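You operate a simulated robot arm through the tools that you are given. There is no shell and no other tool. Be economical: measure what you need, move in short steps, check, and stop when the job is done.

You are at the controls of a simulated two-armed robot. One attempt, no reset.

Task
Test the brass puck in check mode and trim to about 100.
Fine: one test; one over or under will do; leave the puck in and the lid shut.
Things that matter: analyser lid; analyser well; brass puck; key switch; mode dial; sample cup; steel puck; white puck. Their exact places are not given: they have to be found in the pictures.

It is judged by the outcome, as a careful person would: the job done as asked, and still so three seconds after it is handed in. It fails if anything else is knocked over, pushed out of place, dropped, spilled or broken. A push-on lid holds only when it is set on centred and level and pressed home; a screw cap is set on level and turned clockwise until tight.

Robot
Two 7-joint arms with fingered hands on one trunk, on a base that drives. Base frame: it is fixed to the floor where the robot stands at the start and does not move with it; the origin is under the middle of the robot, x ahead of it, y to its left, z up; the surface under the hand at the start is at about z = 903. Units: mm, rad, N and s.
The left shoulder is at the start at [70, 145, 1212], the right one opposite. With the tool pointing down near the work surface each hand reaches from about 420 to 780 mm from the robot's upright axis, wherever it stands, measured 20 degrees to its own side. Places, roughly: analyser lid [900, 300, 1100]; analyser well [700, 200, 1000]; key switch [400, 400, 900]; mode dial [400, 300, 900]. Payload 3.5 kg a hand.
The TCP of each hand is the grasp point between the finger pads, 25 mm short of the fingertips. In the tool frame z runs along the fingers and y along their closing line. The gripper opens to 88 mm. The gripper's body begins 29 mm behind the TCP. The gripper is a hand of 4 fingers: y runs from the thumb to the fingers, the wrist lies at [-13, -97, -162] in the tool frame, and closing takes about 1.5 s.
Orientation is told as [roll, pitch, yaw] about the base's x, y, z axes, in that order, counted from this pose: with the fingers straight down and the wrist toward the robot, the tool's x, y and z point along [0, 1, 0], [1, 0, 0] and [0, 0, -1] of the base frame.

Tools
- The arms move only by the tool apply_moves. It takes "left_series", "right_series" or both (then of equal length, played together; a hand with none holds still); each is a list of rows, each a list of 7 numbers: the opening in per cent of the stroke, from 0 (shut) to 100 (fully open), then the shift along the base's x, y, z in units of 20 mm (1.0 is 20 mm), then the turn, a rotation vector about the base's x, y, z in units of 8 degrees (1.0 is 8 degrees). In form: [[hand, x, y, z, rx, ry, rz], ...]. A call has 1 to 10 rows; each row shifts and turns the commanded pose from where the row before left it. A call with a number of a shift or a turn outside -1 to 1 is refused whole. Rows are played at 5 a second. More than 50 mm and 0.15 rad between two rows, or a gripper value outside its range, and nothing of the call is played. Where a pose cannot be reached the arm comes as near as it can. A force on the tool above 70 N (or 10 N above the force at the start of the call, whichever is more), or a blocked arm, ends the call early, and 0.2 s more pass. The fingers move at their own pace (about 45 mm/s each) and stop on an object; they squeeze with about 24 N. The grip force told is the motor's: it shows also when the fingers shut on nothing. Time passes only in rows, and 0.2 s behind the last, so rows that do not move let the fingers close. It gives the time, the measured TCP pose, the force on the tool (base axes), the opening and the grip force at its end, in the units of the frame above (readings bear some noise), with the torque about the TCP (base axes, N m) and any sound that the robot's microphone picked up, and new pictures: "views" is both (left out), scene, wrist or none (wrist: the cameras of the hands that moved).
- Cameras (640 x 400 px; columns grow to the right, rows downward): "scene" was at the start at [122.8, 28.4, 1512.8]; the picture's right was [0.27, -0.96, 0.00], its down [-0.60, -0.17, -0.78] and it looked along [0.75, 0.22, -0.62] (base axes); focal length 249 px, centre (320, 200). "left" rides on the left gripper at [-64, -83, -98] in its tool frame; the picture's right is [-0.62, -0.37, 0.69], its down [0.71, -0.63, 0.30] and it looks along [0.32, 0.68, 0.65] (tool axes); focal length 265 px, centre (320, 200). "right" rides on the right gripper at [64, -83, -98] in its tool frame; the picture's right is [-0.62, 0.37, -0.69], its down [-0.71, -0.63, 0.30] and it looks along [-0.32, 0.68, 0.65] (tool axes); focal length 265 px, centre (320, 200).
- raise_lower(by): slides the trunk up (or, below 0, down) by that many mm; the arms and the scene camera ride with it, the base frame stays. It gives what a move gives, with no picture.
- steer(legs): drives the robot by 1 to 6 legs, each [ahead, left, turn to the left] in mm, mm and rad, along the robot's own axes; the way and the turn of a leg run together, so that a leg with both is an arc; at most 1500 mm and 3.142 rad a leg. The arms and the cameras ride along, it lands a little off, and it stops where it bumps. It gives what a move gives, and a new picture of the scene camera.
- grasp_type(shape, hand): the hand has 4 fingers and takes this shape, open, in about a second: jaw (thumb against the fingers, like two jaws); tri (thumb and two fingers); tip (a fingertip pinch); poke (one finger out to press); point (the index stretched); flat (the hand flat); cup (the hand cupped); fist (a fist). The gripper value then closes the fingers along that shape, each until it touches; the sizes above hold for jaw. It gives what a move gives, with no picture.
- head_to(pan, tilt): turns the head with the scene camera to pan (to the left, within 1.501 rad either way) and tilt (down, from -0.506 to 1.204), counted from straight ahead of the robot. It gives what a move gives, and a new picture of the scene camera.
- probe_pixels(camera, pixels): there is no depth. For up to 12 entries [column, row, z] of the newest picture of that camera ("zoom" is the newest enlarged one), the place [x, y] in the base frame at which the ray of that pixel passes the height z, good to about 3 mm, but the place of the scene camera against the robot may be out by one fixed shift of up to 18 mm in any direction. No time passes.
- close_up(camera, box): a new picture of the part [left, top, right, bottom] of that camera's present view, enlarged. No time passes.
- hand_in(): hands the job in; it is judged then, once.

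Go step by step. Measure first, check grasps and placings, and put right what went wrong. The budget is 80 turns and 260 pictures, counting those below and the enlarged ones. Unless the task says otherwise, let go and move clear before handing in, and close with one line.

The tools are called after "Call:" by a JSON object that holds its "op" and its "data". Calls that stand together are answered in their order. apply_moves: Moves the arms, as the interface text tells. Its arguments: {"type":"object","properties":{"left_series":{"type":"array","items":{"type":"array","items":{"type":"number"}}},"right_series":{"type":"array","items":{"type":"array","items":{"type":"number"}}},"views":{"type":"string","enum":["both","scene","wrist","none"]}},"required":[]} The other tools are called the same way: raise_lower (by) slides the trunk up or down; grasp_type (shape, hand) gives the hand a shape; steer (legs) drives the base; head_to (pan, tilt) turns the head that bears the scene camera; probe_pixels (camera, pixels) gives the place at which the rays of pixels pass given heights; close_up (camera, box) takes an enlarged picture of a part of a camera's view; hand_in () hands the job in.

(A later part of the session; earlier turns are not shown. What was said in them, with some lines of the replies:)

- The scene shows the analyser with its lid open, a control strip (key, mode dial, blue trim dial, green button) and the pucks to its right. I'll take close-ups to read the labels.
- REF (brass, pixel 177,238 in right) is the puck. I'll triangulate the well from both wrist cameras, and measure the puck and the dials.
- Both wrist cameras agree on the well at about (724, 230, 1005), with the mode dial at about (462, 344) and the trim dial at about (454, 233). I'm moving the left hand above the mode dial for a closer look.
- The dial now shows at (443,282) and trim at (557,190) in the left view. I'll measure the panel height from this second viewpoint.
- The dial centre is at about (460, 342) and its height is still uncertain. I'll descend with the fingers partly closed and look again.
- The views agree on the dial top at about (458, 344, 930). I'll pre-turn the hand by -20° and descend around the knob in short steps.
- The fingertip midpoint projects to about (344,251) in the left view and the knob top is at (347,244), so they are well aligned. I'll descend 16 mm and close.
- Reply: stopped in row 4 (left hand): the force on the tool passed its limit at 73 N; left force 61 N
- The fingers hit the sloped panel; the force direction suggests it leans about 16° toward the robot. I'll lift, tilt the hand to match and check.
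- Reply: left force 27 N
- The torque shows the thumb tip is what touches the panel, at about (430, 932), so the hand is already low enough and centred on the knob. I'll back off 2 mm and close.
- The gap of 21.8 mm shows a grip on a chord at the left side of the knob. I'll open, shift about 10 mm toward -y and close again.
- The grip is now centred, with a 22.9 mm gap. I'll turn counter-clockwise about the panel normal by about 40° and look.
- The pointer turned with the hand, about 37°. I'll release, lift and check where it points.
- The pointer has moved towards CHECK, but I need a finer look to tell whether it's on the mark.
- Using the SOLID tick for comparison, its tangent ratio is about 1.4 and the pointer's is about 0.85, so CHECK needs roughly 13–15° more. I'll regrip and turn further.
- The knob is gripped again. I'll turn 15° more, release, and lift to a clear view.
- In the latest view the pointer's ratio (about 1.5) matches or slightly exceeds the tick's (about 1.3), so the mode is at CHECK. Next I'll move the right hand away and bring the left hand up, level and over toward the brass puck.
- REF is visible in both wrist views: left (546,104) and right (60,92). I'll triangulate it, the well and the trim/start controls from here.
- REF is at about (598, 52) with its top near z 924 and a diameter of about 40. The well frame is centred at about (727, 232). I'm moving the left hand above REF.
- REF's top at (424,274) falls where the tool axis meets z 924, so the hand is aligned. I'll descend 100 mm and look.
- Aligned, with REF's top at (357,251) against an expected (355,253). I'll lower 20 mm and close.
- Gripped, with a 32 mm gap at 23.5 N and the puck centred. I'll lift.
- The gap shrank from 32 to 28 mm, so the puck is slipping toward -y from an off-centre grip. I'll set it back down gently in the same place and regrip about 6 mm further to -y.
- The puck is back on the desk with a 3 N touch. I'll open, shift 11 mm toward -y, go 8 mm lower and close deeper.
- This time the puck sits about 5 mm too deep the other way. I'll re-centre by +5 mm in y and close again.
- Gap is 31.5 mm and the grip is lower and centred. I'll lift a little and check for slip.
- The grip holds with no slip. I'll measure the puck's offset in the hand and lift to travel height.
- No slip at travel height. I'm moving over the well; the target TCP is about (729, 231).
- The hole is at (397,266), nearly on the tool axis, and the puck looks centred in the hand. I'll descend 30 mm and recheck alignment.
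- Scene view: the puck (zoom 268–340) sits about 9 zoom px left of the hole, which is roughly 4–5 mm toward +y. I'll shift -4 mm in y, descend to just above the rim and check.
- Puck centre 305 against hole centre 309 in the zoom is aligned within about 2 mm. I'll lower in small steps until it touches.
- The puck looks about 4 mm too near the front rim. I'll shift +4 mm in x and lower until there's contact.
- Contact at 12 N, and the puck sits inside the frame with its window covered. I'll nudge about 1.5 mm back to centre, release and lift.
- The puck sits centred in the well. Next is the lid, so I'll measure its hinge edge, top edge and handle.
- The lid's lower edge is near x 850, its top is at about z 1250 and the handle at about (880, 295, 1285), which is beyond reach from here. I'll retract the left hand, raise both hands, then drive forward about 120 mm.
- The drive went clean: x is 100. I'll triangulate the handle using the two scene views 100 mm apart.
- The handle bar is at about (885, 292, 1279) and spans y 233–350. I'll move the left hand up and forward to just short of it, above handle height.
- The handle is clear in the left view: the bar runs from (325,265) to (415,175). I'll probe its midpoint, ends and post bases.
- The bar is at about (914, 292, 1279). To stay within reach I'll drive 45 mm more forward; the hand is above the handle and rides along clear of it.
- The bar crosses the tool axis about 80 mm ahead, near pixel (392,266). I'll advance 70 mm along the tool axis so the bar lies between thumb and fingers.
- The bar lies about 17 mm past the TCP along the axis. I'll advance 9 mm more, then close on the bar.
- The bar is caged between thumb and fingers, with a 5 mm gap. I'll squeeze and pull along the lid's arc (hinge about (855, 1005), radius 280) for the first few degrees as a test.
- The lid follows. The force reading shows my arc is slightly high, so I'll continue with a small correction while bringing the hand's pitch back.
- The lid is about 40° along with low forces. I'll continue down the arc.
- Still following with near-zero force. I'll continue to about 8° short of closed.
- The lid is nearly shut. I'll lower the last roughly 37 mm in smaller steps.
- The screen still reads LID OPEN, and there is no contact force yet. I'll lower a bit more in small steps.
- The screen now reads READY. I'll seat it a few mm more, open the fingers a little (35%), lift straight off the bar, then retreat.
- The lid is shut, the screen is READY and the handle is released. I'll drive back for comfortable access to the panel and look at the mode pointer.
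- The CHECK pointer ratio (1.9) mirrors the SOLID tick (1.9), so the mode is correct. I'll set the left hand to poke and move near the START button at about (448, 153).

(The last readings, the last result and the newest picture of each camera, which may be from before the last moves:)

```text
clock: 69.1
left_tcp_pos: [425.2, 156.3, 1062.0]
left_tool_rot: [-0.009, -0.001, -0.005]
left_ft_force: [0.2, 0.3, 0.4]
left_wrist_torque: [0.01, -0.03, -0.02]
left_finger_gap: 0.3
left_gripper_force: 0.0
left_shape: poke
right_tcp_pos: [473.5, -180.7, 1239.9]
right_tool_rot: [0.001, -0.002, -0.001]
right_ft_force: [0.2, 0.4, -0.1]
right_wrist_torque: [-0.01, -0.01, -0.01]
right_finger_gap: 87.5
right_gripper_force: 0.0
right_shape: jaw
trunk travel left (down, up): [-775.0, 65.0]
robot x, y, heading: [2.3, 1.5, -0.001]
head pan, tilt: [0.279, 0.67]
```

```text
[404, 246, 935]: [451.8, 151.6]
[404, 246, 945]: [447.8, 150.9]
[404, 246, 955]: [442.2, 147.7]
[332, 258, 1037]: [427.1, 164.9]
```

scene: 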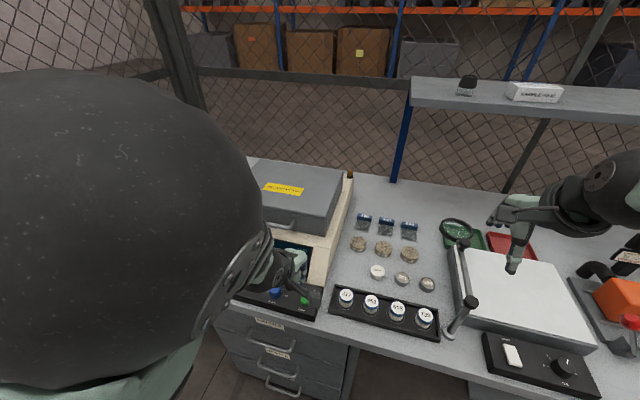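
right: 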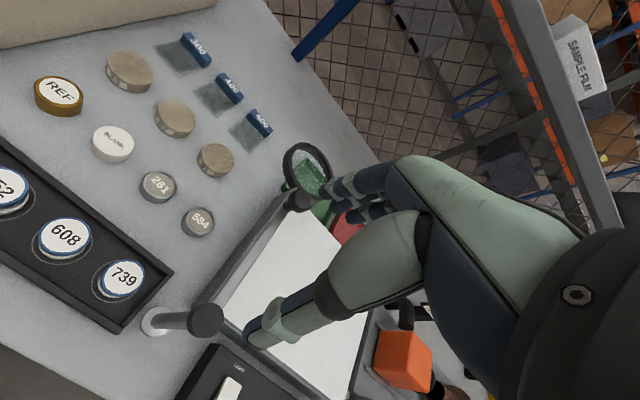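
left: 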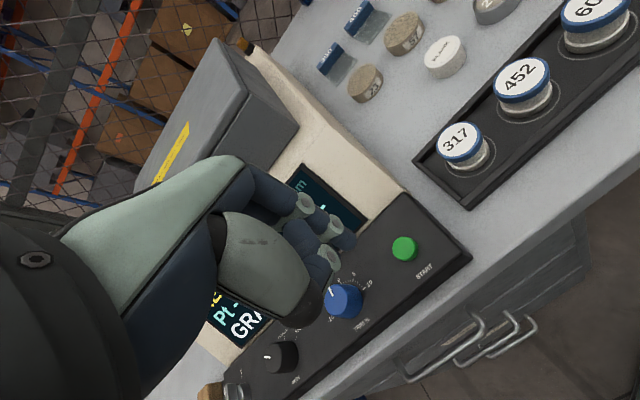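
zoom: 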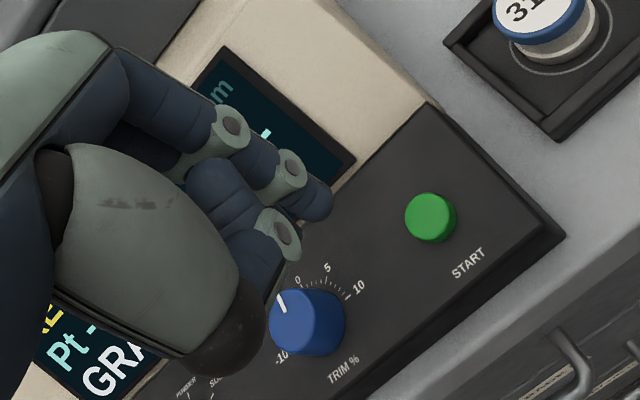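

The extended fingertip shows at about (349,245), roughly 25 mm below the TCP. The button is at about (447, 151, 947). I'm lowering to just above it.

Call:
{"op": "apply_moves", "data": {"left_series": [[100, 0.35, 0, -0.7, 0, 0, 0], [100, 0.35, 0, -0.7, 0, 0, 0], [100, 0.35, 0, -0.7, 0, 0, 0], [100, 0, 0, -0.7, 0, 0, 0], [100, 0, 0, -0.7, 0, 0, 0], [100, 0, 0, 0, 0, 0, 0]], "views": "wrist"}}

Call:
{"op": "close_up", "data": {"camera": "left", "box": [270, 160, 450, 320]}}

Call:
{"op": "close_up", "data": {"camera": "scene", "box": [270, 260, 330, 310]}}

```text
clock: 70.5
left_tcp_pos: [444.5, 156.9, 990.1]
left_tool_rot: [0.003, 0.001, -0.006]
left_ft_force: [0.2, 0.8, 0.6]
left_wrist_torque: [0.01, -0.04, -0.05]
left_finger_gap: 0.0
left_gripper_force: 0.0
left_shape: poke
right_tcp_pos: [472.3, -181.5, 1240.8]
right_tool_rot: [0.0, -0.002, -0.001]
right_ft_force: [0.8, 1.0, 0.6]
right_wrist_torque: [0.0, 0.02, 0.01]
right_finger_gap: 87.5
right_gripper_force: 0.0
right_shape: jaw
trunk travel left (down, up): [-775.0, 65.0]
robot x, y, heading: [3.7, -2.1, -0.005]
head pan, tilt: [0.279, 0.67]
```

left: 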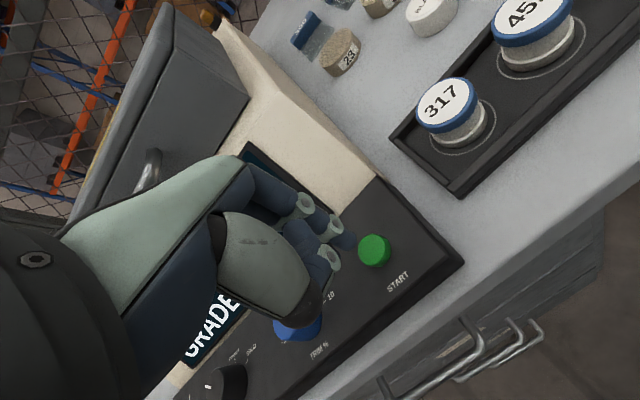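

```text
2.50 times, centred on (360, 240) of left
```

zoom: 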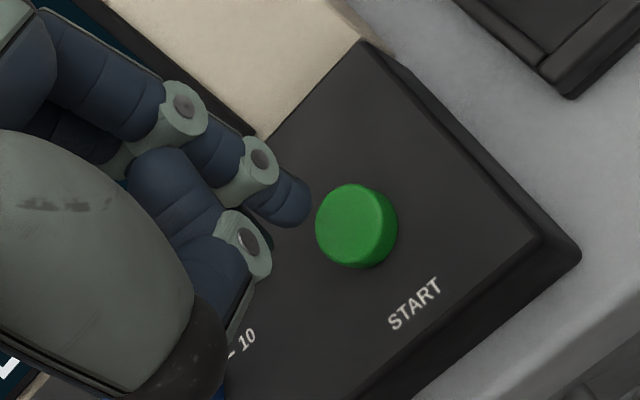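

```text
8.00 times, centred on (300, 285) of scene
```

zoom: 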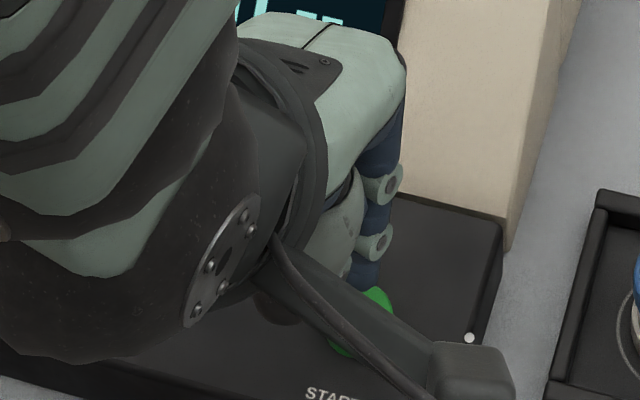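

The button is at (374,250), so a 3 mm shift toward -y is needed. I'll press down in small steps once, then lift.

Call:
{"op": "apply_moves", "data": {"left_series": [[100, -0.04, -0.15, -0.3, 0, 0, 0], [100, 0, 0, -0.4, 0, 0, 0], [100, 0, 0, -0.2, 0, 0, 0], [100, 0, 0, -0.1, 0, 0, 0]], "views": "wrist"}}

Call:
{"op": "close_up", "data": {"camera": "left", "box": [270, 160, 450, 320]}}

```text
clock: 71.5
left_tcp_pos: [445.3, 153.2, 969.4]
left_tool_rot: [0.002, -0.001, -0.005]
left_ft_force: [-0.4, -0.4, 0.3]
left_wrist_torque: [0.02, 0.0, 0.01]
left_finger_gap: 0.0
left_gripper_force: 0.0
left_shape: poke
right_tcp_pos: [472.9, -181.4, 1240.8]
right_tool_rot: [-0.001, -0.002, -0.001]
right_ft_force: [-0.2, -0.4, 0.6]
right_wrist_torque: [-0.01, 0.0, 0.0]
right_finger_gap: 87.7
right_gripper_force: 0.0
right_shape: jaw
trunk travel left (down, up): [-775.0, 65.0]
robot x, y, heading: [6.5, -2.5, 0.002]
head pan, tilt: [0.279, 0.67]
```

left: 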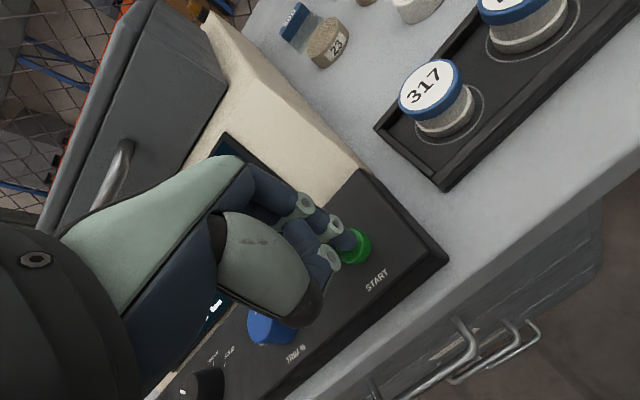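

```text
2.50 times, centred on (360, 240) of left
```

zoom: 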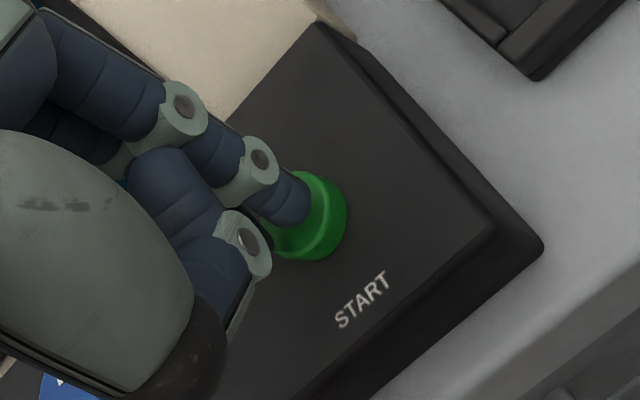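

The fingertip is over the button but not pressing yet. I'll press on in small steps.

Call:
{"op": "apply_moves", "data": {"left_series": [[100, -0.05, -0.1, -0.1, 0, 0, 0], [100, 0, 0, -0.15, 0, 0, 0], [100, 0, 0, -0.15, 0, 0, 0], [100, 0, 0, -0.1, 0, 0, 0]], "views": "wrist"}}

Call:
{"op": "close_up", "data": {"camera": "left", "box": [270, 160, 450, 320]}}

```text
clock: 72.5
left_tcp_pos: [444.6, 151.8, 960.6]
left_tool_rot: [0.003, -0.004, -0.005]
left_ft_force: [1.7, 1.4, 8.0]
left_wrist_torque: [0.06, 0.01, 0.03]
left_finger_gap: 0.0
left_gripper_force: 0.0
left_shape: poke
right_tcp_pos: [471.8, -180.9, 1239.7]
right_tool_rot: [-0.002, -0.001, -0.001]
right_ft_force: [-1.0, 0.0, 0.6]
right_wrist_torque: [-0.03, 0.02, -0.04]
right_finger_gap: 87.6
right_gripper_force: 0.0
right_shape: jaw
trunk travel left (down, up): [-775.0, 65.0]
robot x, y, heading: [0.8, -0.8, -0.004]
head pan, tilt: [0.279, 0.67]
heard: click
```

left: 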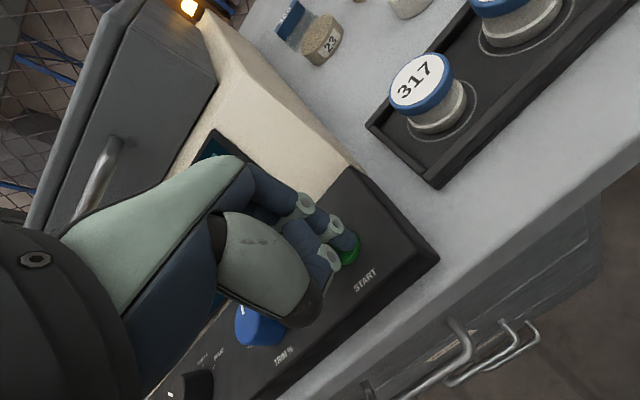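

```text
2.50 times, centred on (360, 240) of left
```

zoom: 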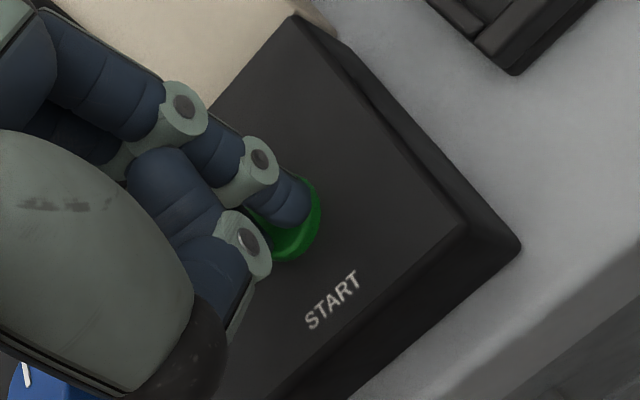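

The button clicked and the amber lamp at (188,8) lit, so the test is running. I'll lift straight up and look at the screen.

Call:
{"op": "apply_moves", "data": {"left_series": [[100, 0, 0, 0.7, 0, 0, 0], [100, 0, 0, 1, 0, 0, 0], [100, 0, 0.5, 1, 0, 0, 0], [100, 0, 1, 1, 0, 0, 0], [100, 0, 1, 1, 0, 0, 0], [100, 0, 1, 0, 0, 0, 0], [100, 0, 1, 0, 0, 0, 0], [100, 0, 0, 0, 0, 0, 0]]}}

```text
clock: 74.3
left_tcp_pos: [445.2, 242.7, 1054.0]
left_tool_rot: [0.004, -0.002, -0.005]
left_ft_force: [0.3, 0.2, -0.1]
left_wrist_torque: [-0.03, -0.01, 0.01]
left_finger_gap: 0.2
left_gripper_force: 0.2
left_shape: poke
right_tcp_pos: [472.7, -181.5, 1240.7]
right_tool_rot: [0.001, -0.001, -0.003]
right_ft_force: [0.5, -0.2, 0.1]
right_wrist_torque: [0.01, 0.01, 0.01]
right_finger_gap: 87.5
right_gripper_force: 0.0
right_shape: jaw
trunk travel left (down, up): [-775.0, 65.0]
robot x, y, heading: [5.2, -4.5, -0.006]
head pan, tilt: [0.279, 0.67]
```

scene: 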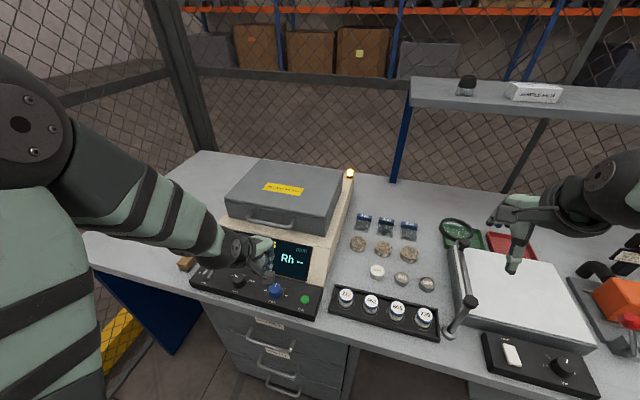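
left: 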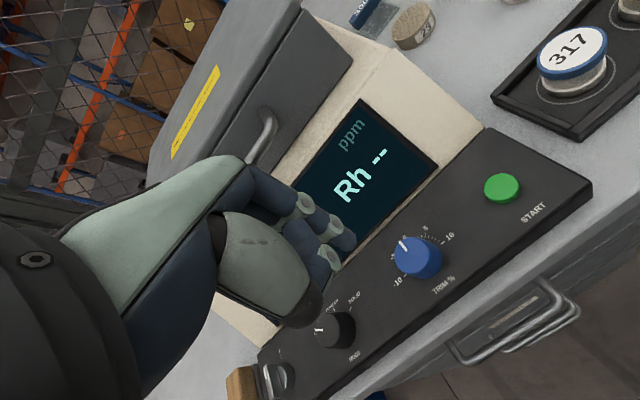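

The test is in progress. I'll switch back to jaw and move the hand aside so the whole screen shows while time passes.

Call:
{"op": "grasp_type", "data": {"hand": "left", "shape": "jaw"}}

Call:
{"op": "apply_moves", "data": {"left_series": [[60, 0, 1, 0.8, 0, 0, 0], [60, 0, 1, 0.8, 0, 0, 0], [60, 0, 1, 0, 0, 0, 0], [60, 0, 1, 0, 0, 0, 0], [60, 0, 1, 0, 0, 0, 0], [60, 0, 1, 0, 0, 0, 0], [60, 0, 1, 0, 0, 0, 0], [60, 0, 0, 0, 0, 0, 0], [60, 0, 0, 0, 0, 0, 0], [60, 0, 0, 0, 0, 0, 0]], "views": "none"}}

Call:
{"op": "close_up", "data": {"camera": "scene", "box": [180, 210, 340, 320]}}

```text
clock: 75.2
left_tcp_pos: [444.2, 242.0, 1053.7]
left_tool_rot: [0.001, 0.002, -0.005]
left_ft_force: [-0.6, 0.3, -1.0]
left_wrist_torque: [-0.03, 0.0, 0.01]
left_finger_gap: 88.0
left_gripper_force: 0.0
left_shape: jaw
right_tcp_pos: [473.1, -180.8, 1241.1]
right_tool_rot: [0.0, -0.001, -0.003]
right_ft_force: [-1.3, 0.0, -1.0]
right_wrist_torque: [-0.02, 0.01, 0.03]
right_finger_gap: 87.6
right_gripper_force: 0.1
right_shape: jaw
trunk travel left (down, up): [-775.0, 65.0]
robot x, y, heading: [2.5, -1.2, 0.003]
head pan, tilt: [0.279, 0.67]
```

```text
clock: 77.4
left_tcp_pos: [444.7, 384.6, 1085.4]
left_tool_rot: [0.002, 0.001, -0.007]
left_ft_force: [0.6, -0.9, -0.6]
left_wrist_torque: [0.03, -0.02, -0.02]
left_finger_gap: 53.3
left_gripper_force: 0.1
left_shape: jaw
right_tcp_pos: [472.6, -181.2, 1240.3]
right_tool_rot: [0.0, -0.002, -0.001]
right_ft_force: [-0.5, 0.3, -0.7]
right_wrist_torque: [0.02, 0.0, 0.02]
right_finger_gap: 87.5
right_gripper_force: 0.0
right_shape: jaw
trunk travel left (down, up): [-775.0, 65.0]
robot x, y, heading: [-0.1, 2.7, 0.001]
head pan, tilt: [0.279, 0.67]
```

```text
3.64 times, centred on (260, 265) of scene
```

zoom: 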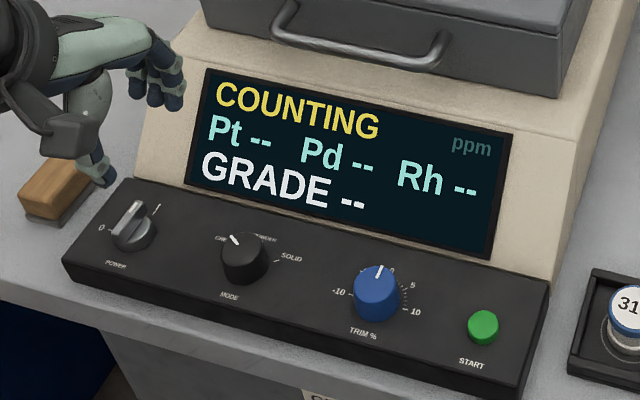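

COUNTING is in progress. I'll wait a few seconds with no motion.

Call:
{"op": "apply_moves", "data": {"left_series": [[60, 0, 0, 0, 0, 0, 0], [60, 0, 0, 0, 0, 0, 0], [60, 0, 0, 0, 0, 0, 0], [60, 0, 0, 0, 0, 0, 0], [60, 0, 0, 0, 0, 0, 0], [60, 0, 0, 0, 0, 0, 0], [60, 0, 0, 0, 0, 0, 0], [60, 0, 0, 0, 0, 0, 0], [60, 0, 0, 0, 0, 0, 0], [60, 0, 0, 0, 0, 0, 0]], "views": "none"}}

Call:
{"op": "apply_moves", "data": {"left_series": [[60, 0, 0, 0, 0, 0, 0], [60, 0, 0, 0, 0, 0, 0], [60, 0, 0, 0, 0, 0, 0], [60, 0, 0, 0, 0, 0, 0], [60, 0, 0, 0, 0, 0, 0], [60, 0, 0, 0, 0, 0, 0], [60, 0, 0, 0, 0, 0, 0], [60, 0, 0, 0, 0, 0, 0], [60, 0, 0, 0, 0, 0, 0], [60, 0, 0, 0, 0, 0, 0]], "views": "none"}}

Call:
{"op": "close_up", "data": {"camera": "scene", "box": [180, 210, 340, 320]}}

```text
clock: 79.6
left_tcp_pos: [445.1, 384.4, 1085.6]
left_tool_rot: [0.001, 0.0, -0.006]
left_ft_force: [-0.4, -0.3, -0.1]
left_wrist_torque: [0.03, -0.01, 0.02]
left_finger_gap: 53.1
left_gripper_force: 0.0
left_shape: jaw
right_tcp_pos: [472.7, -181.7, 1239.6]
right_tool_rot: [0.001, -0.002, -0.002]
right_ft_force: [-0.2, 0.0, 0.1]
right_wrist_torque: [-0.01, -0.02, 0.01]
right_finger_gap: 87.4
right_gripper_force: 0.0
right_shape: jaw
trunk travel left (down, up): [-775.0, 65.0]
robot x, y, heading: [3.2, 0.4, -0.001]
head pan, tilt: [0.279, 0.67]
```

```text
clock: 81.8
left_tcp_pos: [444.6, 383.3, 1085.7]
left_tool_rot: [0.003, -0.001, -0.005]
left_ft_force: [-0.9, -0.2, 0.2]
left_wrist_torque: [-0.01, 0.0, 0.03]
left_finger_gap: 53.3
left_gripper_force: 0.1
left_shape: jaw
right_tcp_pos: [472.9, -181.0, 1240.1]
right_tool_rot: [0.0, -0.001, -0.002]
right_ft_force: [0.3, -1.0, -0.3]
right_wrist_torque: [-0.01, -0.01, -0.02]
right_finger_gap: 87.7
right_gripper_force: 0.1
right_shape: jaw
trunk travel left (down, up): [-775.0, 65.0]
robot x, y, heading: [0.9, 1.0, -0.004]
head pan, tilt: [0.279, 0.67]
```

```text
3.64 times, centred on (260, 265) of scene
```

zoom: 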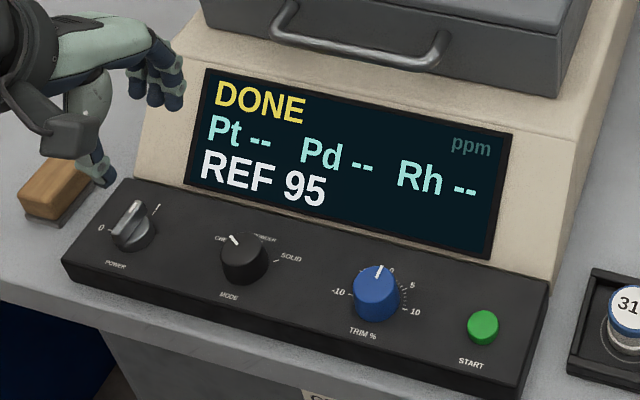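

The screen shows DONE, REF 95, with trim at 0, so about +5 is needed. I'll bring the left hand over the trim dial, tilted to the panel and pre-turned counter-clockwise.

Call:
{"op": "apply_moves", "data": {"left_series": [[75, 0, -0.85, 0, 0, -0.7, 0], [75, 0, -0.85, 0, 0, -0.7, 0], [75, 0, -0.85, 0, 0, -0.65, 0], [75, 0, -0.85, 0, -0.25, 0, 0.85], [75, 0, -0.85, 0, -0.25, 0, 0.85], [75, 0, -0.85, 0, -0.25, 0, 0.85], [75, 0, -0.85, -0.4, 0, 0, 0], [75, 0, -0.85, -0.6, 0, 0, 0], [75, -0.2, -0.8, -0.6, 0, 0, 0], [75, 0, 0, -0.6, 0, 0, 0]]}}

Call:
{"op": "close_up", "data": {"camera": "left", "box": [240, 160, 500, 360]}}

```text
clock: 84.0
left_tcp_pos: [446.4, 230.3, 1041.2]
left_tool_rot: [-0.102, -0.265, 0.38]
left_ft_force: [0.7, -0.1, -0.2]
left_wrist_torque: [0.01, 0.01, -0.01]
left_finger_gap: 65.9
left_gripper_force: 0.1
left_shape: jaw
left hand out of reach, approached as far as the arm can: row 8
right_tcp_pos: [472.8, -180.3, 1240.5]
right_tool_rot: [0.0, 0.0, -0.001]
right_ft_force: [1.2, 0.8, -0.6]
right_wrist_torque: [-0.05, 0.02, 0.01]
right_finger_gap: 87.7
right_gripper_force: 0.0
right_shape: jaw
trunk travel left (down, up): [-775.0, 65.0]
robot x, y, heading: [2.3, 0.1, -0.004]
head pan, tilt: [0.279, 0.67]
```

scene: 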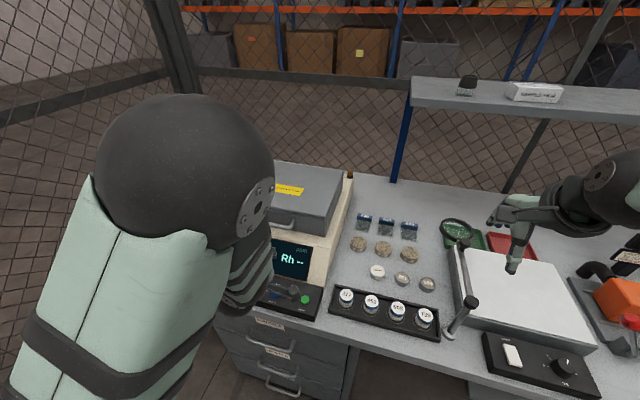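
left: 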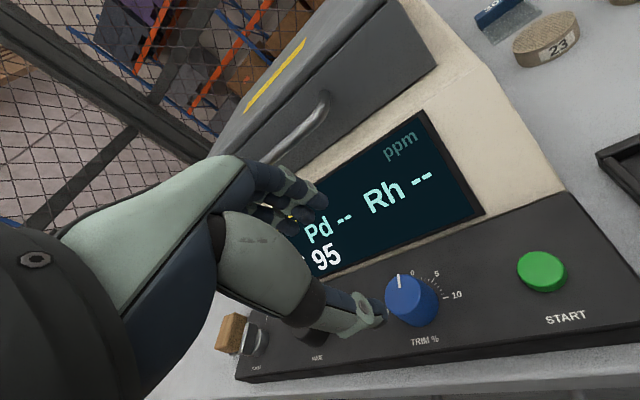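

```text
2.00 times, centred on (370, 260) of left
```

zoom: 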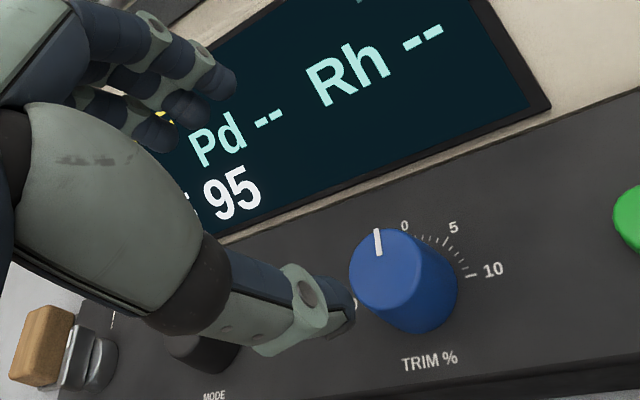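

The live reading still shows 95, and the trim scale puts +5 about 45° clockwise. The arm is cramped, so I'll back the base off 70 mm, then bring the hand forward and down over the dial.

Call:
{"op": "steer", "data": {"legs": [[-70, 0, 0]]}}

Call:
{"op": "apply_moves", "data": {"left_series": [[75, 0.7, 0.05, 0, 0, 0, 0], [75, 0.7, 0.05, 0, 0, 0, 0], [75, 0.7, 0.05, 0, 0, 0, 0], [75, 0.7, 0.05, -0.5, 0, 0, 0], [75, 0.7, 0.05, -0.9, 0, 0, 0], [75, 0, 0, -0.9, 0, 0, 0], [75, 0, 0, 0, 0, 0, 0]], "views": "wrist"}}

Call:
{"op": "close_up", "data": {"camera": "left", "box": [240, 160, 500, 360]}}

```text
clock: 85.0
left_tcp_pos: [380.0, 230.8, 1038.3]
left_tool_rot: [-0.102, -0.26, 0.38]
left_ft_force: [0.1, -0.1, -0.2]
left_wrist_torque: [0.0, 0.03, -0.03]
left_finger_gap: 65.7
left_gripper_force: 0.1
left_shape: jaw
right_tcp_pos: [409.0, -182.1, 1236.7]
right_tool_rot: [0.001, 0.005, -0.003]
right_ft_force: [0.2, -0.6, -0.4]
right_wrist_torque: [0.0, 0.0, -0.02]
right_finger_gap: 87.5
right_gripper_force: 0.1
right_shape: jaw
trunk travel left (down, up): [-775.0, 65.0]
robot x, y, heading: [-68.5, -0.8, -0.002]
head pan, tilt: [0.279, 0.67]
```

scene: 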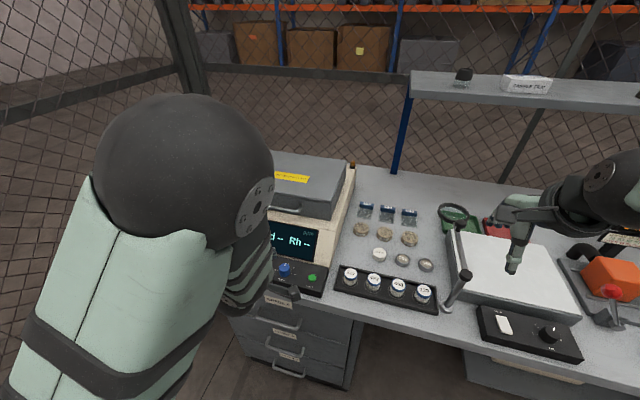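

```text
clock: 86.6
left_tcp_pos: [444.3, 235.2, 995.3]
left_tool_rot: [-0.105, -0.267, 0.378]
left_ft_force: [0.3, 0.3, -0.5]
left_wrist_torque: [-0.02, 0.0, -0.02]
left_finger_gap: 65.9
left_gripper_force: 0.0
left_shape: jaw
right_tcp_pos: [402.5, -181.7, 1240.8]
right_tool_rot: [0.0, 0.0, -0.002]
right_ft_force: [-0.4, 0.3, 0.1]
right_wrist_torque: [-0.03, 0.03, 0.0]
right_finger_gap: 87.7
right_gripper_force: 0.1
right_shape: jaw
trunk travel left (down, up): [-775.0, 65.0]
robot x, y, heading: [-66.6, -0.9, -0.007]
head pan, tilt: [0.279, 0.67]
```

left: 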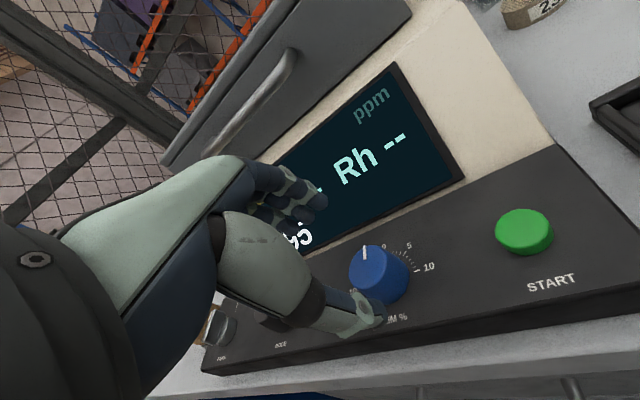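

```text
2.00 times, centred on (370, 260) of left
```

zoom: 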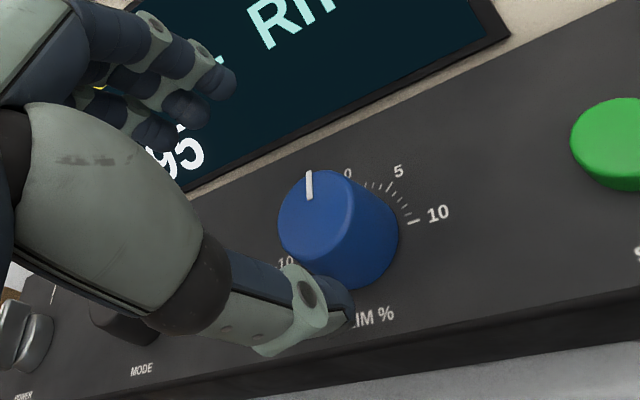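

The dial is nearly aligned. I'll descend vertically 28 mm and check before closing.

Call:
{"op": "apply_moves", "data": {"left_series": [[75, 0, 0, -0.6, 0, 0, 0], [75, 0.05, 0, -0.5, 0, 0, 0], [75, 0.05, 0, -0.3, 0, 0, 0], [75, 0, 0, 0, 0, 0, 0]], "views": "wrist"}}

Call:
{"op": "close_up", "data": {"camera": "left", "box": [220, 160, 480, 360]}}

```text
clock: 87.6
left_tcp_pos: [446.4, 235.3, 966.8]
left_tool_rot: [-0.102, -0.265, 0.379]
left_ft_force: [-0.3, 0.1, 0.2]
left_wrist_torque: [0.01, -0.03, -0.03]
left_finger_gap: 65.6
left_gripper_force: 0.0
left_shape: jaw
right_tcp_pos: [402.8, -181.4, 1241.2]
right_tool_rot: [-0.001, 0.001, -0.004]
right_ft_force: [0.3, 0.0, -0.3]
right_wrist_torque: [0.0, 0.02, 0.02]
right_finger_gap: 87.5
right_gripper_force: 0.1
right_shape: jaw
trunk travel left (down, up): [-775.0, 65.0]
robot x, y, heading: [-65.6, 0.7, -0.003]
head pan, tilt: [0.279, 0.67]
```

left: 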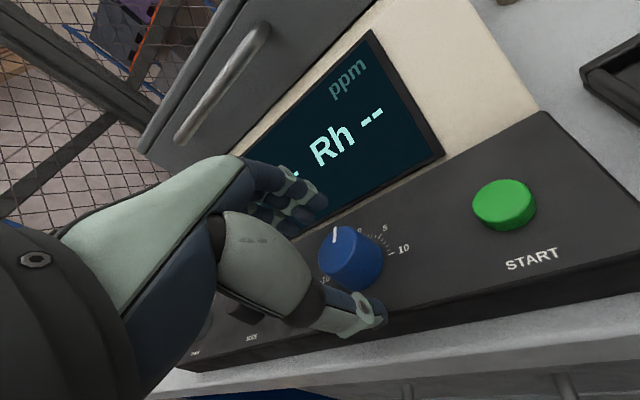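

```text
2.00 times, centred on (350, 260) of left
```

zoom: 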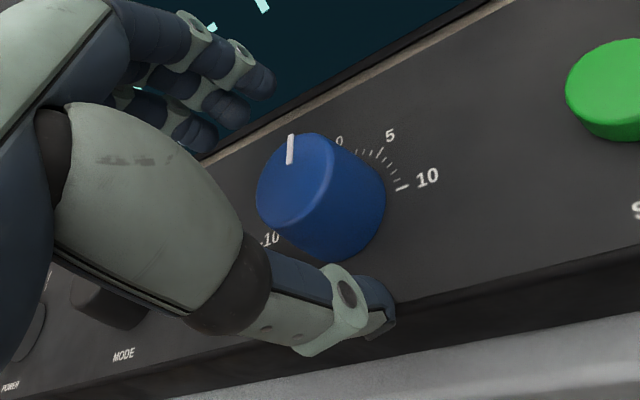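

The dial's top at (337,252) is on the tool axis. I'll close on it.

Call:
{"op": "apply_moves", "data": {"left_series": [[75, 0, 0, -0.1, 0, 0, 0], [40, 0, 0, 0, 0, 0, 0], [15, 0, 0, 0, 0, 0, 0], [15, 0, 0, 0, 0, 0, 0], [15, 0, 0, 0, 0, 0, 0], [15, 0, 0, 0, 0, 0, 0], [15, 0, 0, 0, 0, 0, 0]], "views": "wrist"}}

Call:
{"op": "close_up", "data": {"camera": "left", "box": [220, 160, 480, 360]}}

```text
clock: 89.2
left_tcp_pos: [446.0, 236.6, 964.9]
left_tool_rot: [-0.103, -0.264, 0.377]
left_ft_force: [-4.8, -2.0, -2.7]
left_wrist_torque: [-0.05, 0.23, -0.03]
left_finger_gap: 23.4
left_gripper_force: 23.8
left_shape: jaw
right_tcp_pos: [401.4, -181.9, 1240.9]
right_tool_rot: [0.001, -0.002, -0.004]
right_ft_force: [-0.5, 0.3, -0.2]
right_wrist_torque: [0.0, 0.02, 0.03]
right_finger_gap: 87.9
right_gripper_force: 0.1
right_shape: jaw
trunk travel left (down, up): [-775.0, 65.0]
robot x, y, heading: [-69.9, 0.7, -0.008]
head pan, tilt: [0.279, 0.67]
```

left: 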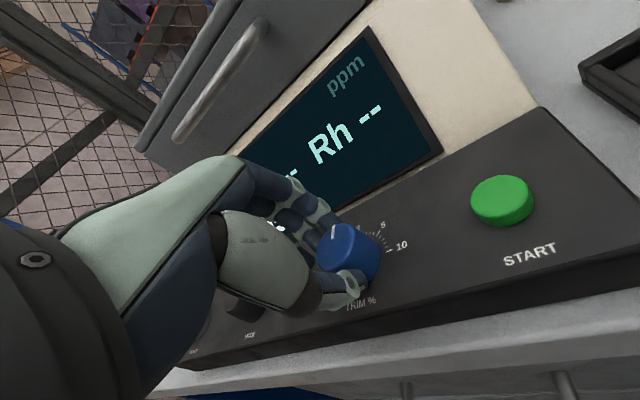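

```text
2.00 times, centred on (350, 260) of left
```

zoom: 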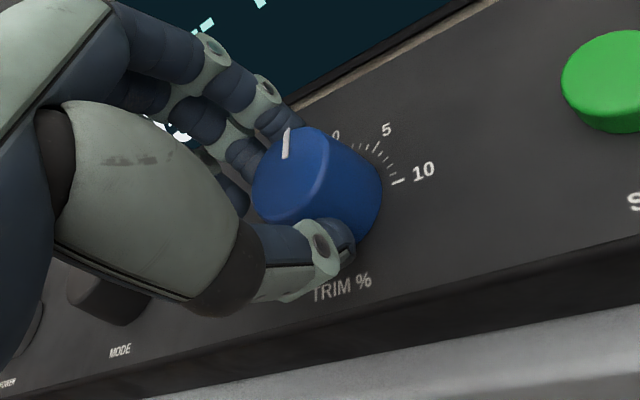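

Gripped on the dial. I'll turn about 21° clockwise and look at the pointer and the reading.

Call:
{"op": "apply_moves", "data": {"left_series": [[15, 0, 0, 0, 0.25, 0, -0.85], [15, 0, 0, 0, 0.25, 0, -0.85], [15, 0, 0, 0, 0.25, 0, -0.85], [15, 0, 0, 0, 0, 0, 0]]}}

Call:
{"op": "close_up", "data": {"camera": "left", "box": [220, 160, 480, 360]}}

Call:
{"op": "close_up", "data": {"camera": "scene", "box": [200, 200, 340, 310]}}

```text
clock: 90.2
left_tcp_pos: [445.1, 235.4, 964.6]
left_tool_rot: [0.004, -0.284, -0.007]
left_ft_force: [-6.0, -1.8, -4.4]
left_wrist_torque: [-0.07, 0.27, -0.04]
left_finger_gap: 23.2
left_gripper_force: 23.8
left_shape: jaw
right_tcp_pos: [403.1, -182.2, 1239.9]
right_tool_rot: [0.002, -0.001, -0.004]
right_ft_force: [0.2, 0.4, 0.6]
right_wrist_torque: [-0.01, 0.01, 0.02]
right_finger_gap: 87.8
right_gripper_force: 0.0
right_shape: jaw
trunk travel left (down, up): [-775.0, 65.0]
robot x, y, heading: [-66.7, 0.2, -0.002]
head pan, tilt: [0.279, 0.67]
```

scene: 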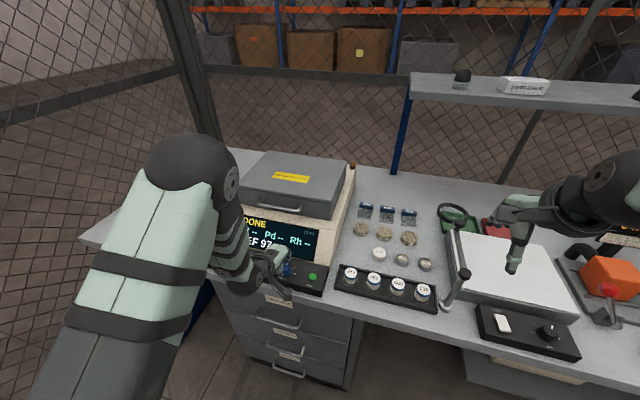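
left: 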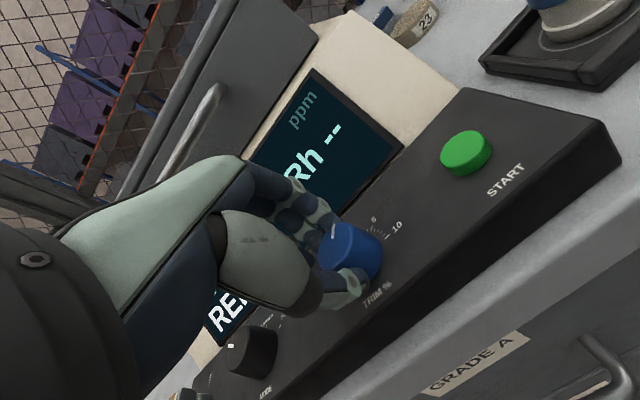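

```text
2.00 times, centred on (350, 260) of left
```

zoom: 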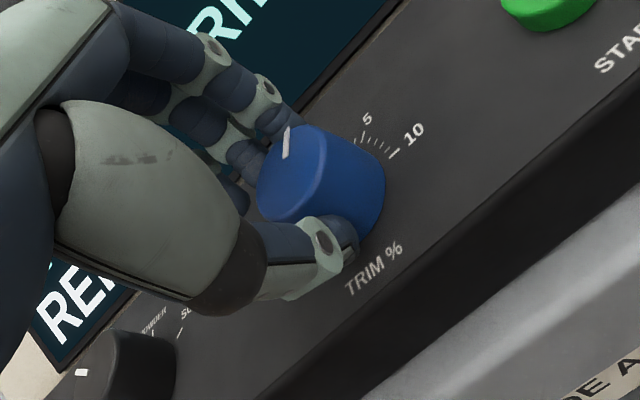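

```text
3.64 times, centred on (270, 255) of scene
```

zoom: 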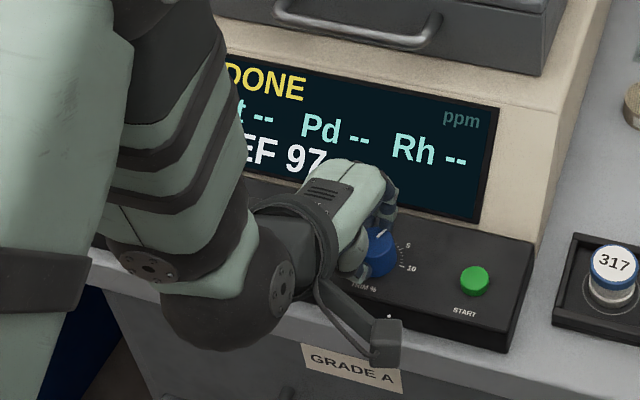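

The reading is live: REF 97 after about 21°. I'll turn about 26° more.

Call:
{"op": "apply_moves", "data": {"left_series": [[15, 0, 0, 0, 0.25, 0, -0.85], [15, 0, 0, 0, 0.25, 0, -0.85], [15, 0, 0, 0, 0.25, 0, -0.85], [15, 0, 0, 0, 0.17, 0, -0.58], [15, 0, 0, 0, 0, 0, 0]], "views": "wrist"}}

Call:
{"op": "close_up", "data": {"camera": "scene", "box": [200, 200, 340, 310]}}

```text
clock: 91.4
left_tcp_pos: [447.1, 233.6, 965.0]
left_tool_rot: [0.132, -0.255, -0.481]
left_ft_force: [-3.8, -1.7, -1.6]
left_wrist_torque: [-0.1, 0.1, -0.03]
left_finger_gap: 22.4
left_gripper_force: 24.2
left_shape: jaw
right_tcp_pos: [402.6, -181.9, 1239.8]
right_tool_rot: [0.003, 0.001, -0.002]
right_ft_force: [-0.2, -0.5, -0.9]
right_wrist_torque: [0.02, 0.0, 0.0]
right_finger_gap: 87.6
right_gripper_force: 0.0
right_shape: jaw
trunk travel left (down, up): [-775.0, 65.0]
robot x, y, heading: [-65.2, 1.6, -0.003]
head pan, tilt: [0.279, 0.67]
```

left: 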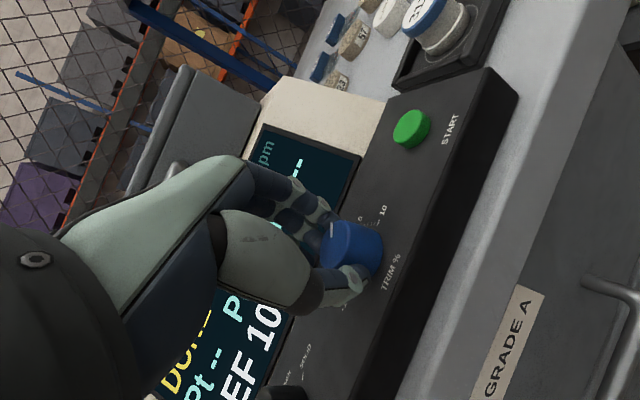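

```text
3.64 times, centred on (270, 255) of scene
```

zoom: 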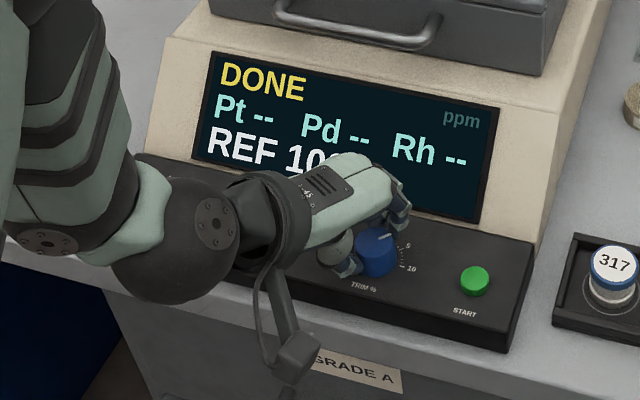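

It now reads REF 10_, with the last digit hidden by the hand. I'll release, lift clear and read it.

Call:
{"op": "apply_moves", "data": {"left_series": [[60, 0, 0, 0, 0, 0, 0], [65, 0, 0, 0, 0, 0, 0], [65, 0, 0, 0, 0, 0, 0], [65, -0.25, 0, 0.9, 0, 0, 0], [65, -0.25, 0, 1, 0, 0, 0], [65, -0.3, 0.5, 1, 0, 0, 0], [65, -0.3, 1, 1, 0, 0, 0], [65, -0.5, 1, 1, 0, 0, 0], [65, -0.5, 1, 0.5, 0, 0, 0]]}}

Call:
{"op": "close_up", "data": {"camera": "scene", "box": [200, 200, 340, 310]}}

```text
clock: 93.4
left_tcp_pos: [404.5, 306.4, 1073.1]
left_tool_rot: [0.132, -0.255, -0.478]
left_ft_force: [-1.4, -0.4, -0.1]
left_wrist_torque: [-0.02, 0.01, 0.02]
left_finger_gap: 56.5
left_gripper_force: 0.1
left_shape: jaw
right_tcp_pos: [402.7, -180.3, 1240.1]
right_tool_rot: [0.0, -0.001, -0.004]
right_ft_force: [0.3, 1.2, 0.1]
right_wrist_torque: [-0.01, -0.01, -0.03]
right_finger_gap: 87.5
right_gripper_force: 0.1
right_shape: jaw
trunk travel left (down, up): [-775.0, 65.0]
robot x, y, heading: [-66.6, -1.7, -0.004]
head pan, tilt: [0.279, 0.67]
```

scene: 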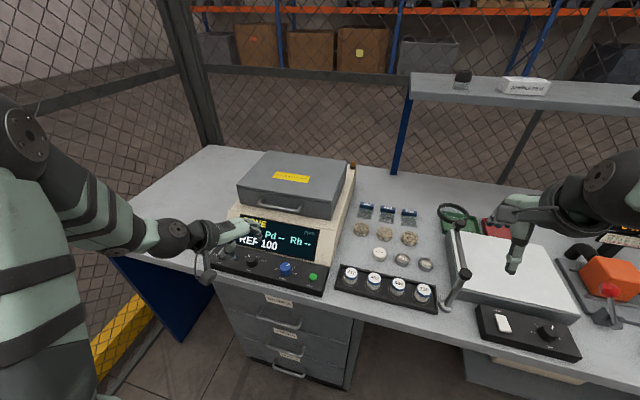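
left: 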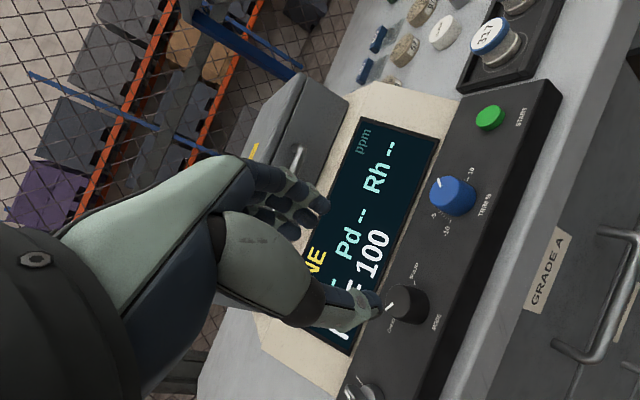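

```text
3.64 times, centred on (270, 255) of scene
```

zoom: 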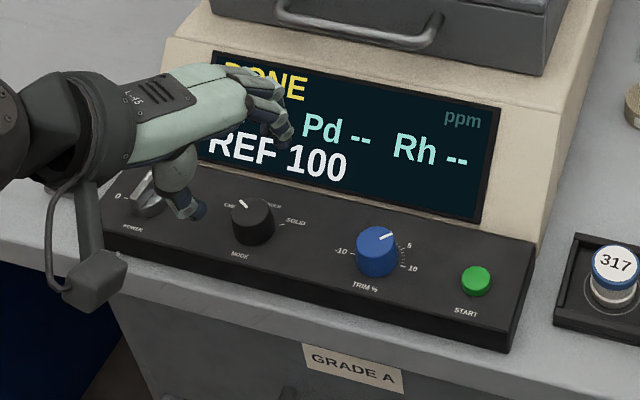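

REF reads 100 and the screen shows DONE. The lid is shut with the puck inside, the mode is at CHECK, and both hands are clear, so I'm handing in.

Call:
{"op": "hand_in", "data": {}}

```text
The job is handed in.
```

I tested the brass puck once in check mode. It first read 95, and after I trimmed it to about +5% the display read REF 100. The puck is still in the well and the lid is shut.
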